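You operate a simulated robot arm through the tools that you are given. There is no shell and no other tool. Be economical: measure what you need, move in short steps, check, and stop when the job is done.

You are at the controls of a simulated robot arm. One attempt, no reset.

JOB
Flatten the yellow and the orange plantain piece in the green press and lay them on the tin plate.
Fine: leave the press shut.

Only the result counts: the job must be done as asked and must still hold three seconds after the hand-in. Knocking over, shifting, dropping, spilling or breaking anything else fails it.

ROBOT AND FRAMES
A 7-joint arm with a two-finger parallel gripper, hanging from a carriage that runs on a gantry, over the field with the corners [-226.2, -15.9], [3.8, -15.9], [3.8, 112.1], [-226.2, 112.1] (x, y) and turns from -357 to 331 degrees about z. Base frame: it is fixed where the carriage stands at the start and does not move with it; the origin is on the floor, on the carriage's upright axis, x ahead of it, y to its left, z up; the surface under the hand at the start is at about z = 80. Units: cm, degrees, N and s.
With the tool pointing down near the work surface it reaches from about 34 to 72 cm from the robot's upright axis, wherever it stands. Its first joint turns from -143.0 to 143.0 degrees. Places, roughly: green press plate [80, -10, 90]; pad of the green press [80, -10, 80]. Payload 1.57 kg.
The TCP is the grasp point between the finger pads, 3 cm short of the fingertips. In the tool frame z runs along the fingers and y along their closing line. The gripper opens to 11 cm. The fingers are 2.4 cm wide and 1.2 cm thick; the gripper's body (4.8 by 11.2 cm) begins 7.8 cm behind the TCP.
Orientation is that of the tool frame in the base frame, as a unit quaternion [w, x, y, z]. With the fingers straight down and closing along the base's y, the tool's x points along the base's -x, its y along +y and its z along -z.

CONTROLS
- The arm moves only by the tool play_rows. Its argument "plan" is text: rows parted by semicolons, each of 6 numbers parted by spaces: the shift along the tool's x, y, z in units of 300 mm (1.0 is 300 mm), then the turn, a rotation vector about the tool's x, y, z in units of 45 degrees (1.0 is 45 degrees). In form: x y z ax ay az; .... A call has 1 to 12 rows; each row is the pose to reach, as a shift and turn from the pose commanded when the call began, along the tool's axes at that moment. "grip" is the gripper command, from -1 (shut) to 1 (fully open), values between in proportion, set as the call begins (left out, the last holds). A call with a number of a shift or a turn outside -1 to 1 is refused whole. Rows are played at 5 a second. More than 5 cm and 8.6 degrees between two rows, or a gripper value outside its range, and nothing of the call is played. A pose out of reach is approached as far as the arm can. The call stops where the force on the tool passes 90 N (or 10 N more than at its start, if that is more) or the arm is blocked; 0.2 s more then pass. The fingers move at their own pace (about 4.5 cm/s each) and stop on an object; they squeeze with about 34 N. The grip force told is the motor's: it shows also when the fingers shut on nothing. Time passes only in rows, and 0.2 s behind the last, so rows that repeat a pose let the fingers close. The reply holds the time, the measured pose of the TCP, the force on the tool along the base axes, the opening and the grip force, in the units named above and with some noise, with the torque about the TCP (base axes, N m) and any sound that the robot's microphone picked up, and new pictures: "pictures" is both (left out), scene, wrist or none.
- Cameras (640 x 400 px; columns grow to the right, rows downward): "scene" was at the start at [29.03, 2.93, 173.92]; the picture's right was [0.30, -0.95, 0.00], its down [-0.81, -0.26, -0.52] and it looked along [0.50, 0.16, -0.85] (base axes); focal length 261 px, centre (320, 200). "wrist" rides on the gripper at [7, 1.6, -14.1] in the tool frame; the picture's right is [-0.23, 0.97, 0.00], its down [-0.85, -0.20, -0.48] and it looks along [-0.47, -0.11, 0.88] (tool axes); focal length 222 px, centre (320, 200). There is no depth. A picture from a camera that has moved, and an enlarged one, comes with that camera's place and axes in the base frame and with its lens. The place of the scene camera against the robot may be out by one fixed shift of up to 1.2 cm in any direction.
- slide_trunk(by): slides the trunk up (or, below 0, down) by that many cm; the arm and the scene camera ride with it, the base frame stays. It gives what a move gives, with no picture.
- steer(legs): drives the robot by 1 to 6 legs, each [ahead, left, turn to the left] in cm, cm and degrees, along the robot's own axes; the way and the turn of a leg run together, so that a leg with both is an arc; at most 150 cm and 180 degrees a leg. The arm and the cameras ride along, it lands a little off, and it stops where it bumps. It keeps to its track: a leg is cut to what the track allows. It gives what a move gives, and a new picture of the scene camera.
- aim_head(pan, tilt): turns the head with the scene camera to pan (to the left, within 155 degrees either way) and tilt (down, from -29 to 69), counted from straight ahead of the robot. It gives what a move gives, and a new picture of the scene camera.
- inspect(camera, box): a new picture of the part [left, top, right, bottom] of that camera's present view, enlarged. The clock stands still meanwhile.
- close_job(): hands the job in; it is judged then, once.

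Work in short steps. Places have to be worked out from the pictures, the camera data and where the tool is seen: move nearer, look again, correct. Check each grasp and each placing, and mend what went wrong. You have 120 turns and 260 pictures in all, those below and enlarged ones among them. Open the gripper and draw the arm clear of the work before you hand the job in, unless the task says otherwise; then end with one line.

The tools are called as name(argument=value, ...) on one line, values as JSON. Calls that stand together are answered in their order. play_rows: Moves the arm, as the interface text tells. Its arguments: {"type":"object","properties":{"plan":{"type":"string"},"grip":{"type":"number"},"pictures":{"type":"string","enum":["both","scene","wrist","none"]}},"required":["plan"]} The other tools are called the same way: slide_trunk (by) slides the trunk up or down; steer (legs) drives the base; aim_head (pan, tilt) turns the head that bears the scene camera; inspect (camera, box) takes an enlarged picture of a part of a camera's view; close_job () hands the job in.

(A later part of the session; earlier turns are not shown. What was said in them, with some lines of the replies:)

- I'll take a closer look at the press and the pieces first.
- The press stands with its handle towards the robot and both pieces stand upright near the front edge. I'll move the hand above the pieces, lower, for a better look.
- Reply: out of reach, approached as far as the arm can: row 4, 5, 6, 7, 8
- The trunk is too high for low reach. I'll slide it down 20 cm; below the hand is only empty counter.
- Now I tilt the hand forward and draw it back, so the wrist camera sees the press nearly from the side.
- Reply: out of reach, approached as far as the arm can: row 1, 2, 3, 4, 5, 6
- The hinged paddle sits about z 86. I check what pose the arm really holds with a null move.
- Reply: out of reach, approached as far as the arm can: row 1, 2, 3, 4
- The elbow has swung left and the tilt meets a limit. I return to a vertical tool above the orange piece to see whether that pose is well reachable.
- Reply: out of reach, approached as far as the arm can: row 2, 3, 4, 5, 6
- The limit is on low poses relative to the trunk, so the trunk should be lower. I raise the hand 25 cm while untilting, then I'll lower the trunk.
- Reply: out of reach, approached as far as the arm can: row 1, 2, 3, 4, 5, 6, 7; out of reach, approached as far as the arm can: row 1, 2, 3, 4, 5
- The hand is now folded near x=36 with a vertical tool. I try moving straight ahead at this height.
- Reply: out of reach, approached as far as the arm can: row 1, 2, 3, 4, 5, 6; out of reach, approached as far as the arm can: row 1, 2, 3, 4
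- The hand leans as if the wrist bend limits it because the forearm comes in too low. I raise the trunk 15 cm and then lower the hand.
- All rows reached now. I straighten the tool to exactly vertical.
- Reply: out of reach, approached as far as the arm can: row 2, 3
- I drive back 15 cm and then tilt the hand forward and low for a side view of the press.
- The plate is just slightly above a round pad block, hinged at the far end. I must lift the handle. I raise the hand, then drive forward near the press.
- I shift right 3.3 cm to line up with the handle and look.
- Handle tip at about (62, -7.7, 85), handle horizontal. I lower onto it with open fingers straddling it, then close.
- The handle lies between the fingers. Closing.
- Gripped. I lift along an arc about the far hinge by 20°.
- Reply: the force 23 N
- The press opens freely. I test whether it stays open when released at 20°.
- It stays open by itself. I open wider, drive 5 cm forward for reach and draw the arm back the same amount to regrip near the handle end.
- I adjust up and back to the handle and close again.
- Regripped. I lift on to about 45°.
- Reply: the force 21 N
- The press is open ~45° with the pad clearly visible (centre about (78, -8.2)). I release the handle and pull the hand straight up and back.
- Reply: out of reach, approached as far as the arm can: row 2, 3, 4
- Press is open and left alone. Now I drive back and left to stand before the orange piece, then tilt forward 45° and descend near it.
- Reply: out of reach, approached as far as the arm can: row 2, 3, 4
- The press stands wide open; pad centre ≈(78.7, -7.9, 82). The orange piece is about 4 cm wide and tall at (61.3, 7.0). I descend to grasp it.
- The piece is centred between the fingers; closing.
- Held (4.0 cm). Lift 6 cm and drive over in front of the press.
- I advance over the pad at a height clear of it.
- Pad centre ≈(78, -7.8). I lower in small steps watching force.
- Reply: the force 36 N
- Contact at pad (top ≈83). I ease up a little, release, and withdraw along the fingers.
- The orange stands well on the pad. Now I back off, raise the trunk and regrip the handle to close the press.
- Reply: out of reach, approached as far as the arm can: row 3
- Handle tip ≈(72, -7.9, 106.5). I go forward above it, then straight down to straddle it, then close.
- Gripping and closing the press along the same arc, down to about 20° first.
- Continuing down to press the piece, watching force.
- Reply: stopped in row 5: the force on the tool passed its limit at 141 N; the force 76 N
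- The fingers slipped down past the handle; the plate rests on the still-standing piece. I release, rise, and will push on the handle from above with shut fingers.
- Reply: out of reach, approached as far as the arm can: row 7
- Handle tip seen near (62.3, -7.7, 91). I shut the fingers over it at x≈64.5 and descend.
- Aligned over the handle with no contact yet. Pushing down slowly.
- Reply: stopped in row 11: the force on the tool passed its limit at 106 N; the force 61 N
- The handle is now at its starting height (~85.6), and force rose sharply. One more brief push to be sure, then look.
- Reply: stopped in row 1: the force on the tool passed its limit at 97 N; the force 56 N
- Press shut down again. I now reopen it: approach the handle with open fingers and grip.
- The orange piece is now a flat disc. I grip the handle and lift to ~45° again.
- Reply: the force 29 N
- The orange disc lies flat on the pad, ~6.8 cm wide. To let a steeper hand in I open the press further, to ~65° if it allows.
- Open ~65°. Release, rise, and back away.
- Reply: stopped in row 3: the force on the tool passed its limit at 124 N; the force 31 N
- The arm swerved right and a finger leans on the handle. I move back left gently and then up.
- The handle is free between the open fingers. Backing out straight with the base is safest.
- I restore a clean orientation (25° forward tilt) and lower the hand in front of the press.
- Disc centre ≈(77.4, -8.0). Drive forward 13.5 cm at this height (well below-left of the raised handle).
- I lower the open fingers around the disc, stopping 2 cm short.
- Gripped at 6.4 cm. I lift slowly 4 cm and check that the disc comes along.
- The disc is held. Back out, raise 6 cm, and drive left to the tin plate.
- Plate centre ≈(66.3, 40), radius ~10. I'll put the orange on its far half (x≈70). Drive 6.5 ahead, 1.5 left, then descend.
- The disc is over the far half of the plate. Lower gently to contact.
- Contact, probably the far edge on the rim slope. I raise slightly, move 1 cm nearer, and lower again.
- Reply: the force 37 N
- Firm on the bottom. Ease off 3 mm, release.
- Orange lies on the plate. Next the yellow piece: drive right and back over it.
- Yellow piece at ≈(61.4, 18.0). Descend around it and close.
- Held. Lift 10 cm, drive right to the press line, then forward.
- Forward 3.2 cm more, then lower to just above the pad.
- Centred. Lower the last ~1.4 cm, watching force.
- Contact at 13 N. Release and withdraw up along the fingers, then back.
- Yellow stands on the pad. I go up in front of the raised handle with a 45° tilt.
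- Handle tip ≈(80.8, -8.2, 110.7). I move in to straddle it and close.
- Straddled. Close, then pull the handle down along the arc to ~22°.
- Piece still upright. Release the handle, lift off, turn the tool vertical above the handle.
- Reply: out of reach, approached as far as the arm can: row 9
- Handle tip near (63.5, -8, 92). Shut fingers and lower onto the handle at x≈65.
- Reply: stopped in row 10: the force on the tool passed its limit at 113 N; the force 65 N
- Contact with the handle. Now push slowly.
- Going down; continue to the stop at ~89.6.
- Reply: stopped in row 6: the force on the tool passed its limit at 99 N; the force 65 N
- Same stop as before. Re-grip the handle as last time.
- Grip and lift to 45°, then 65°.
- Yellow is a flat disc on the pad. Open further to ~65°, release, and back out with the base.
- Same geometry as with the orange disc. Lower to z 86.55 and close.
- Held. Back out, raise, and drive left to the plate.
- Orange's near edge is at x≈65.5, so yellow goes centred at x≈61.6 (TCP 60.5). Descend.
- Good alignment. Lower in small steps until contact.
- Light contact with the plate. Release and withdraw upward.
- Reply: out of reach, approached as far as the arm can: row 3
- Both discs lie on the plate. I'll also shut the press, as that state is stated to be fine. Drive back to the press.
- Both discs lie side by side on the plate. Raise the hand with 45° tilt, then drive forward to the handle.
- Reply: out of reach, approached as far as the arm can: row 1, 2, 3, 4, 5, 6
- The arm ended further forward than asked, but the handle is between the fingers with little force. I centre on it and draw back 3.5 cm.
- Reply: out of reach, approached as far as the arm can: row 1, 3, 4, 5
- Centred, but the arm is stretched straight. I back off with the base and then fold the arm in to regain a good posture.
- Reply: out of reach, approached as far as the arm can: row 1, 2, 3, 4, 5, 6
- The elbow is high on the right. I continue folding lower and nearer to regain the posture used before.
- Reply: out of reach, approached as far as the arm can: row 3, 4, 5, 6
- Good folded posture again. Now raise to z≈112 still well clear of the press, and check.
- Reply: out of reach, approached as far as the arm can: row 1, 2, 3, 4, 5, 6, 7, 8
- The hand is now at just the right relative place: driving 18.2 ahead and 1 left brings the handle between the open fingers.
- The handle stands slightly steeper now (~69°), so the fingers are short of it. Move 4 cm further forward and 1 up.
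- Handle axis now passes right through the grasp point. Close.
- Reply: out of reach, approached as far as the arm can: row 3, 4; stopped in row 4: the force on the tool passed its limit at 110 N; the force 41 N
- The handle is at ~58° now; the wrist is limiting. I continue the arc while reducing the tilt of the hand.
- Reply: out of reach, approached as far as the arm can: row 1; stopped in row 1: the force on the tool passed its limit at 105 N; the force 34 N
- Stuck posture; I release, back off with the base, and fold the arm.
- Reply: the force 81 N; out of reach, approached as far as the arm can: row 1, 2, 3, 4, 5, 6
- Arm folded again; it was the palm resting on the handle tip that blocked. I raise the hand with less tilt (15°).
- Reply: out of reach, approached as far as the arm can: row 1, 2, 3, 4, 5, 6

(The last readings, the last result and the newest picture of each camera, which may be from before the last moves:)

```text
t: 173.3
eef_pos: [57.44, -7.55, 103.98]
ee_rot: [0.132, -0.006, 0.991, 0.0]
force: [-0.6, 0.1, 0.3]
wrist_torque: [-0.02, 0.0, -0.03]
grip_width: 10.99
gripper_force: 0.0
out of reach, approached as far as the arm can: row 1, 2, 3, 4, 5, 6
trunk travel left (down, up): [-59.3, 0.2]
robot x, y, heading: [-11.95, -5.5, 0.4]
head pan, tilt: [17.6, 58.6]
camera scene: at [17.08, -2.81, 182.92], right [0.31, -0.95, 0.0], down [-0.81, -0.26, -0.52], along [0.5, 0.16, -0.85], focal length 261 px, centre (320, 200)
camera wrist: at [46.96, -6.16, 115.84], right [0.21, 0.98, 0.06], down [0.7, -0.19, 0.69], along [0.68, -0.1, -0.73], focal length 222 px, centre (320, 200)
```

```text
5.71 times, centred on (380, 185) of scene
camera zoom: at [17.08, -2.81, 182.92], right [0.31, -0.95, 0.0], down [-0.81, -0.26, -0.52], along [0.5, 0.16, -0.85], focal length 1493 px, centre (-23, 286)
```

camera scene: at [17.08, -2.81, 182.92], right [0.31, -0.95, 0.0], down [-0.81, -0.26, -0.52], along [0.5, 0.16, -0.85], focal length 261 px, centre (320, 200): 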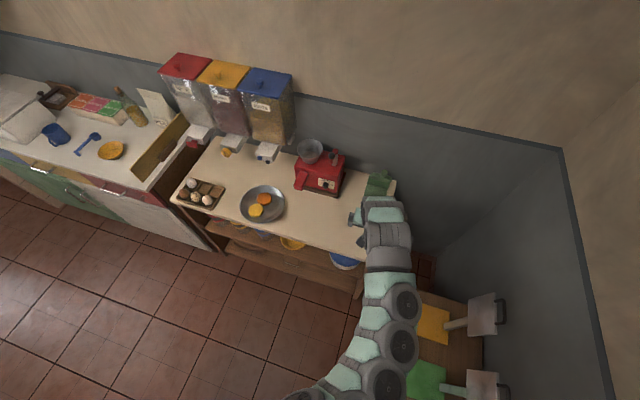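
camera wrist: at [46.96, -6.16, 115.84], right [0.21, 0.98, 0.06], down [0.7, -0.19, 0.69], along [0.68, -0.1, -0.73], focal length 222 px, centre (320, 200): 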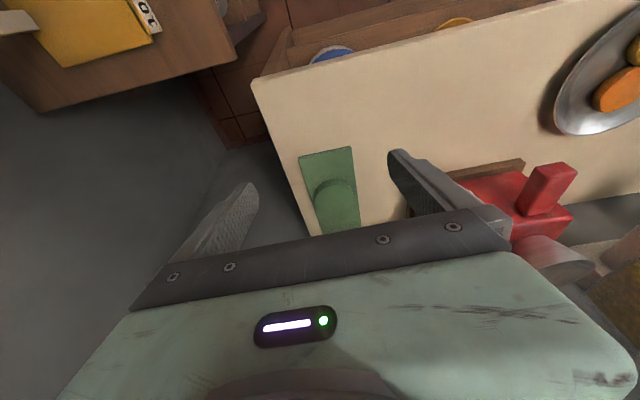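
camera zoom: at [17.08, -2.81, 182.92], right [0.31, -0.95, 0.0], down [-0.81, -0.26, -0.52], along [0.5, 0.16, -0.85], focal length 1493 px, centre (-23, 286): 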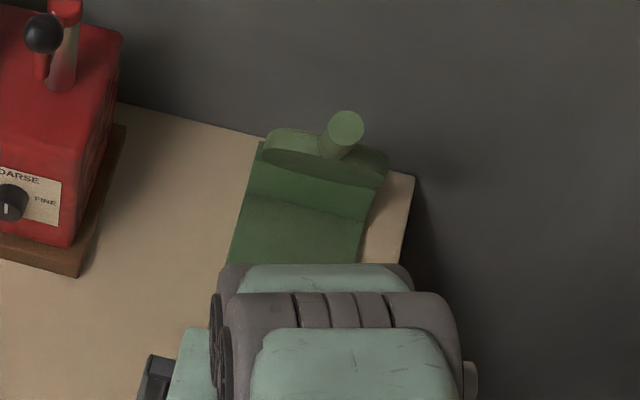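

Handle tip ≈(77.7, 110.3), i.e. 58°. Drive forward 15.3, staying in front of and below the tip.

steer(legs=[[15.2, -0.4, 0]])

inspect(camera="wrist", box=[0, 0, 640, 400])

```text
t: 174.7
eef_pos: [72.6, -8.06, 103.85]
ee_rot: [0.132, -0.006, 0.991, 0.001]
force: [0.7, 0.1, -0.1]
wrist_torque: [-0.04, -0.03, -0.01]
grip_width: 11.0
gripper_force: 0.1
trunk travel left (down, up): [-59.3, 0.2]
robot x, y, heading: [3.15, -6.28, 0.4]
head pan, tilt: [17.6, 58.6]
camera scene: at [32.33, -3.1, 182.92], right [0.31, -0.95, 0.0], down [-0.81, -0.26, -0.52], along [0.5, 0.16, -0.85], focal length 261 px, centre (320, 200)
```

scene: 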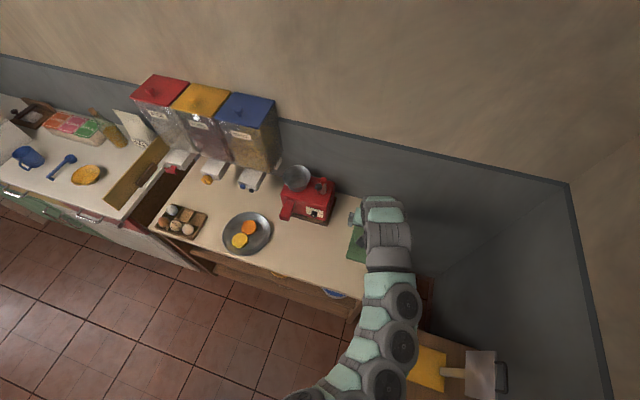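

```text
1.00 times, centred on (320, 200) of wrist (not enlarged: the box is as wide or as high as the picture)
camera zoom: at [62.22, -6.43, 115.8], right [0.21, 0.98, 0.06], down [0.7, -0.19, 0.69], along [0.68, -0.1, -0.72], focal length 222 px, centre (320, 200)
```

zoom: 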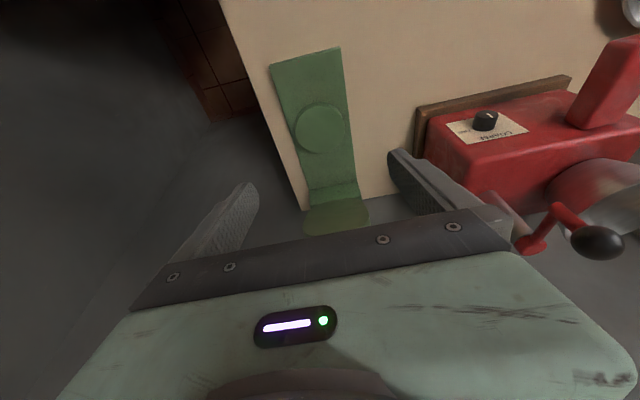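

play_rows(plan="-0.08 0.002 -0.02 0 0 0; -0.16 0.003 -0.041 0 0 0; -0.241 0.003 -0.062 0 0 0; -0.241 0.003 -0.062 0 0 0", pictures="wrist")

```text
t: 175.7
eef_pos: [79.18, -7.69, 107.67]
ee_rot: [0.132, -0.007, 0.991, 0.001]
force: [-0.3, -0.2, -0.2]
wrist_torque: [-0.02, -0.01, 0.02]
grip_width: 10.97
gripper_force: 0.0
trunk travel left (down, up): [-59.3, 0.2]
robot x, y, heading: [3.05, -6.57, 0.3]
head pan, tilt: [17.6, 58.6]
camera wrist: at [68.71, -6.23, 119.52], right [0.21, 0.98, 0.06], down [0.7, -0.19, 0.69], along [0.68, -0.1, -0.72], focal length 222 px, centre (320, 200)
```

wrist: 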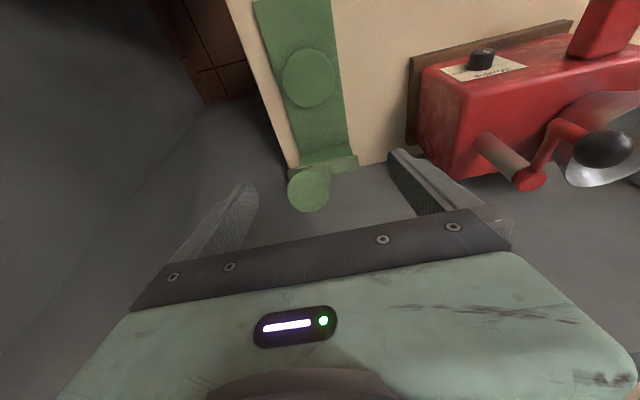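

Straddled as intended. Close and pull down along the arc.

play_rows(plan="0 -0.005 0 0 0 0; 0 -0.01 0 0 0 0; 0 -0.01 0 0 0 0; 0 -0.01 0 0 0 0; 0 -0.01 0 0 0 0", grip=-1, pictures="none")

play_rows(plan="0.0766 0 0.0276 0 -0.055 0; 0.1517 0 0.0624 0 -0.11 0; 0.2212 0 0.1023 0 -0.165 0; 0.2884 0 0.1462 0 -0.22 0; 0.3509 0 0.1983 0 -0.275 0; 0.4078 0 0.2554 0 -0.33 0; 0.4624 0 0.3165 0 -0.385 0; 0.5082 0 0.3835 0 -0.44 0; 0.5082 0 0.3835 0 -0.44 0", pictures="wrist")

```text
t: 176.9
eef_pos: [79.18, -7.9, 107.8]
ee_rot: [0.132, -0.007, 0.991, 0.001]
force: [0.2, 4.8, 0.9]
wrist_torque: [-0.34, 0.01, -0.19]
grip_width: 2.22
gripper_force: 11.0
trunk travel left (down, up): [-59.3, 0.2]
robot x, y, heading: [3.59, -6.34, 0.2]
head pan, tilt: [17.6, 58.6]
```

```text
t: 178.9
eef_pos: [69.41, -7.92, 91.68]
ee_rot: [0.304, -0.007, 0.953, 0.004]
force: [33.2, 22.0, -7.6]
wrist_torque: [-0.16, -0.42, -1.22]
grip_width: 2.24
gripper_force: 35.2
out of reach, approached as far as the arm can: row 3, 4, 5, 6, 7, 8, 9
trunk travel left (down, up): [-59.3, 0.2]
robot x, y, heading: [3.37, -6.17, 0.2]
head pan, tilt: [17.6, 58.6]
camera wrist: at [55.5, -6.49, 99.12], right [0.17, 0.98, 0.13], down [0.42, -0.2, 0.88], along [0.89, -0.1, -0.45], focal length 222 px, centre (320, 200)
```

wrist: 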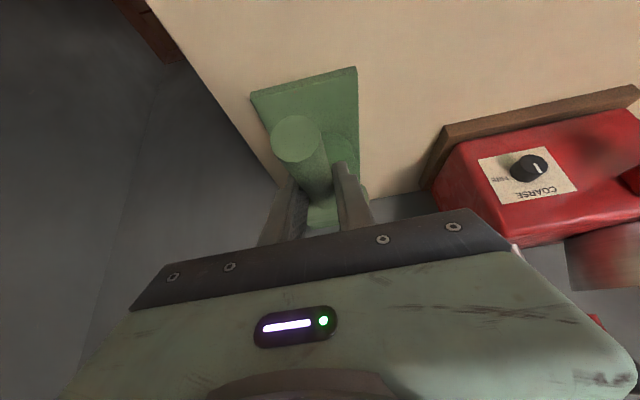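

Down to ~18°. Finish shutting.

play_rows(plan="0.04 0 0.035 0 0 0; 0.08 0 0.072 0 0 0; 0.118 0 0.11 0 0 0; 0.154 0 0.148 0 0 0; 0.154 0 0.148 0 0 0", pictures="wrist")

```text
t: 180.1
eef_pos: [67.96, -7.98, 85.34]
ee_rot: [0.303, -0.006, 0.953, 0.003]
force: [4.4, 21.2, 34.3]
wrist_torque: [0.09, 0.17, -1.07]
grip_width: 2.19
gripper_force: 35.1
trunk travel left (down, up): [-59.3, 0.2]
robot x, y, heading: [3.16, -6.4, 0.5]
head pan, tilt: [17.6, 58.6]
camera wrist: at [54.14, -6.48, 92.83], right [0.17, 0.98, 0.13], down [0.42, -0.2, 0.88], along [0.89, -0.1, -0.45], focal length 222 px, centre (320, 200)
```

wrist: 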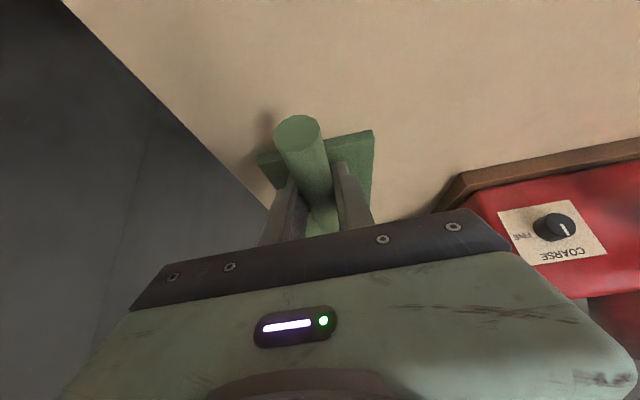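

Shut (handle at z≈85.4, resisting). Release and withdraw up and back.

play_rows(plan="0 0 0 0 0 0; 0 0 0 0 0 0; 0 0 0 0 0 0; 0 0 -0.1 0 0 0; 0 0 -0.2 0 0 0; 0 0 -0.3 0 0 0; 0 0 -0.3 0 0 0", grip=0.6, pictures="none")

steer(legs=[[-25, 0, 0]])

inspect(camera="scene", box=[170, 130, 410, 270])

```text
t: 181.7
eef_pos: [66.03, -8.88, 88.67]
ee_rot: [0.301, -0.005, 0.954, 0.001]
force: [0.0, 0.8, 0.1]
wrist_torque: [0.02, 0.05, 0.0]
grip_width: 8.82
gripper_force: 0.1
out of reach, approached as far as the arm can: row 5, 6, 7
trunk travel left (down, up): [-59.3, 0.2]
robot x, y, heading: [2.84, -6.4, 0.2]
head pan, tilt: [17.6, 58.6]
```

```text
t: 183.5
eef_pos: [40.94, -9.19, 88.69]
ee_rot: [0.301, -0.006, 0.954, 0.001]
force: [0.0, -1.7, 0.5]
wrist_torque: [-0.07, -0.02, -0.02]
grip_width: 8.8
gripper_force: 0.0
trunk travel left (down, up): [-59.3, 0.2]
robot x, y, heading: [-21.59, -6.02, 0.6]
head pan, tilt: [17.6, 58.6]
camera scene: at [7.23, -3.25, 182.92], right [0.31, -0.95, 0.0], down [-0.81, -0.26, -0.52], along [0.5, 0.16, -0.85], focal length 261 px, centre (320, 200)
```

scene: 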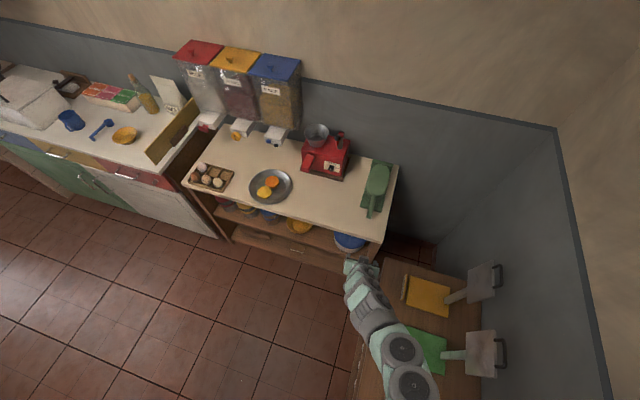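

```text
2.67 times, centred on (290, 200) of scene
camera zoom: at [7.23, -3.25, 182.92], right [0.31, -0.95, 0.0], down [-0.81, -0.26, -0.52], along [0.5, 0.16, -0.85], focal length 696 px, centre (400, 200)
```

zoom: 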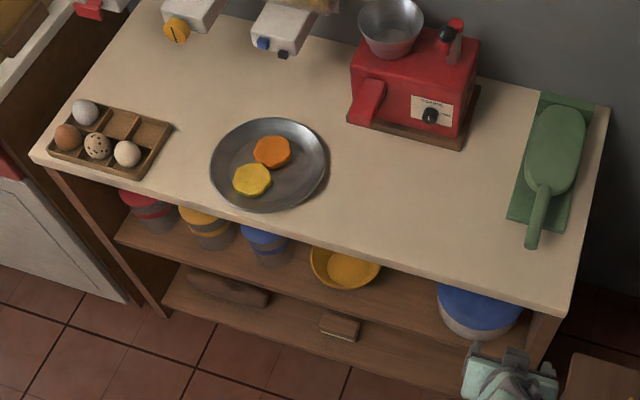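

Both flattened discs lie on the tin plate. The press is shut in its place, everything else looks undisturbed, and the gripper is open and clear, so I'm handing in.

close_job()

```text
The job is handed in.
```

The yellow and orange plantain pieces are both flattened and lying on the tin plate, the green press is shut, and nothing else looked disturbed in the last picture before I handed in.
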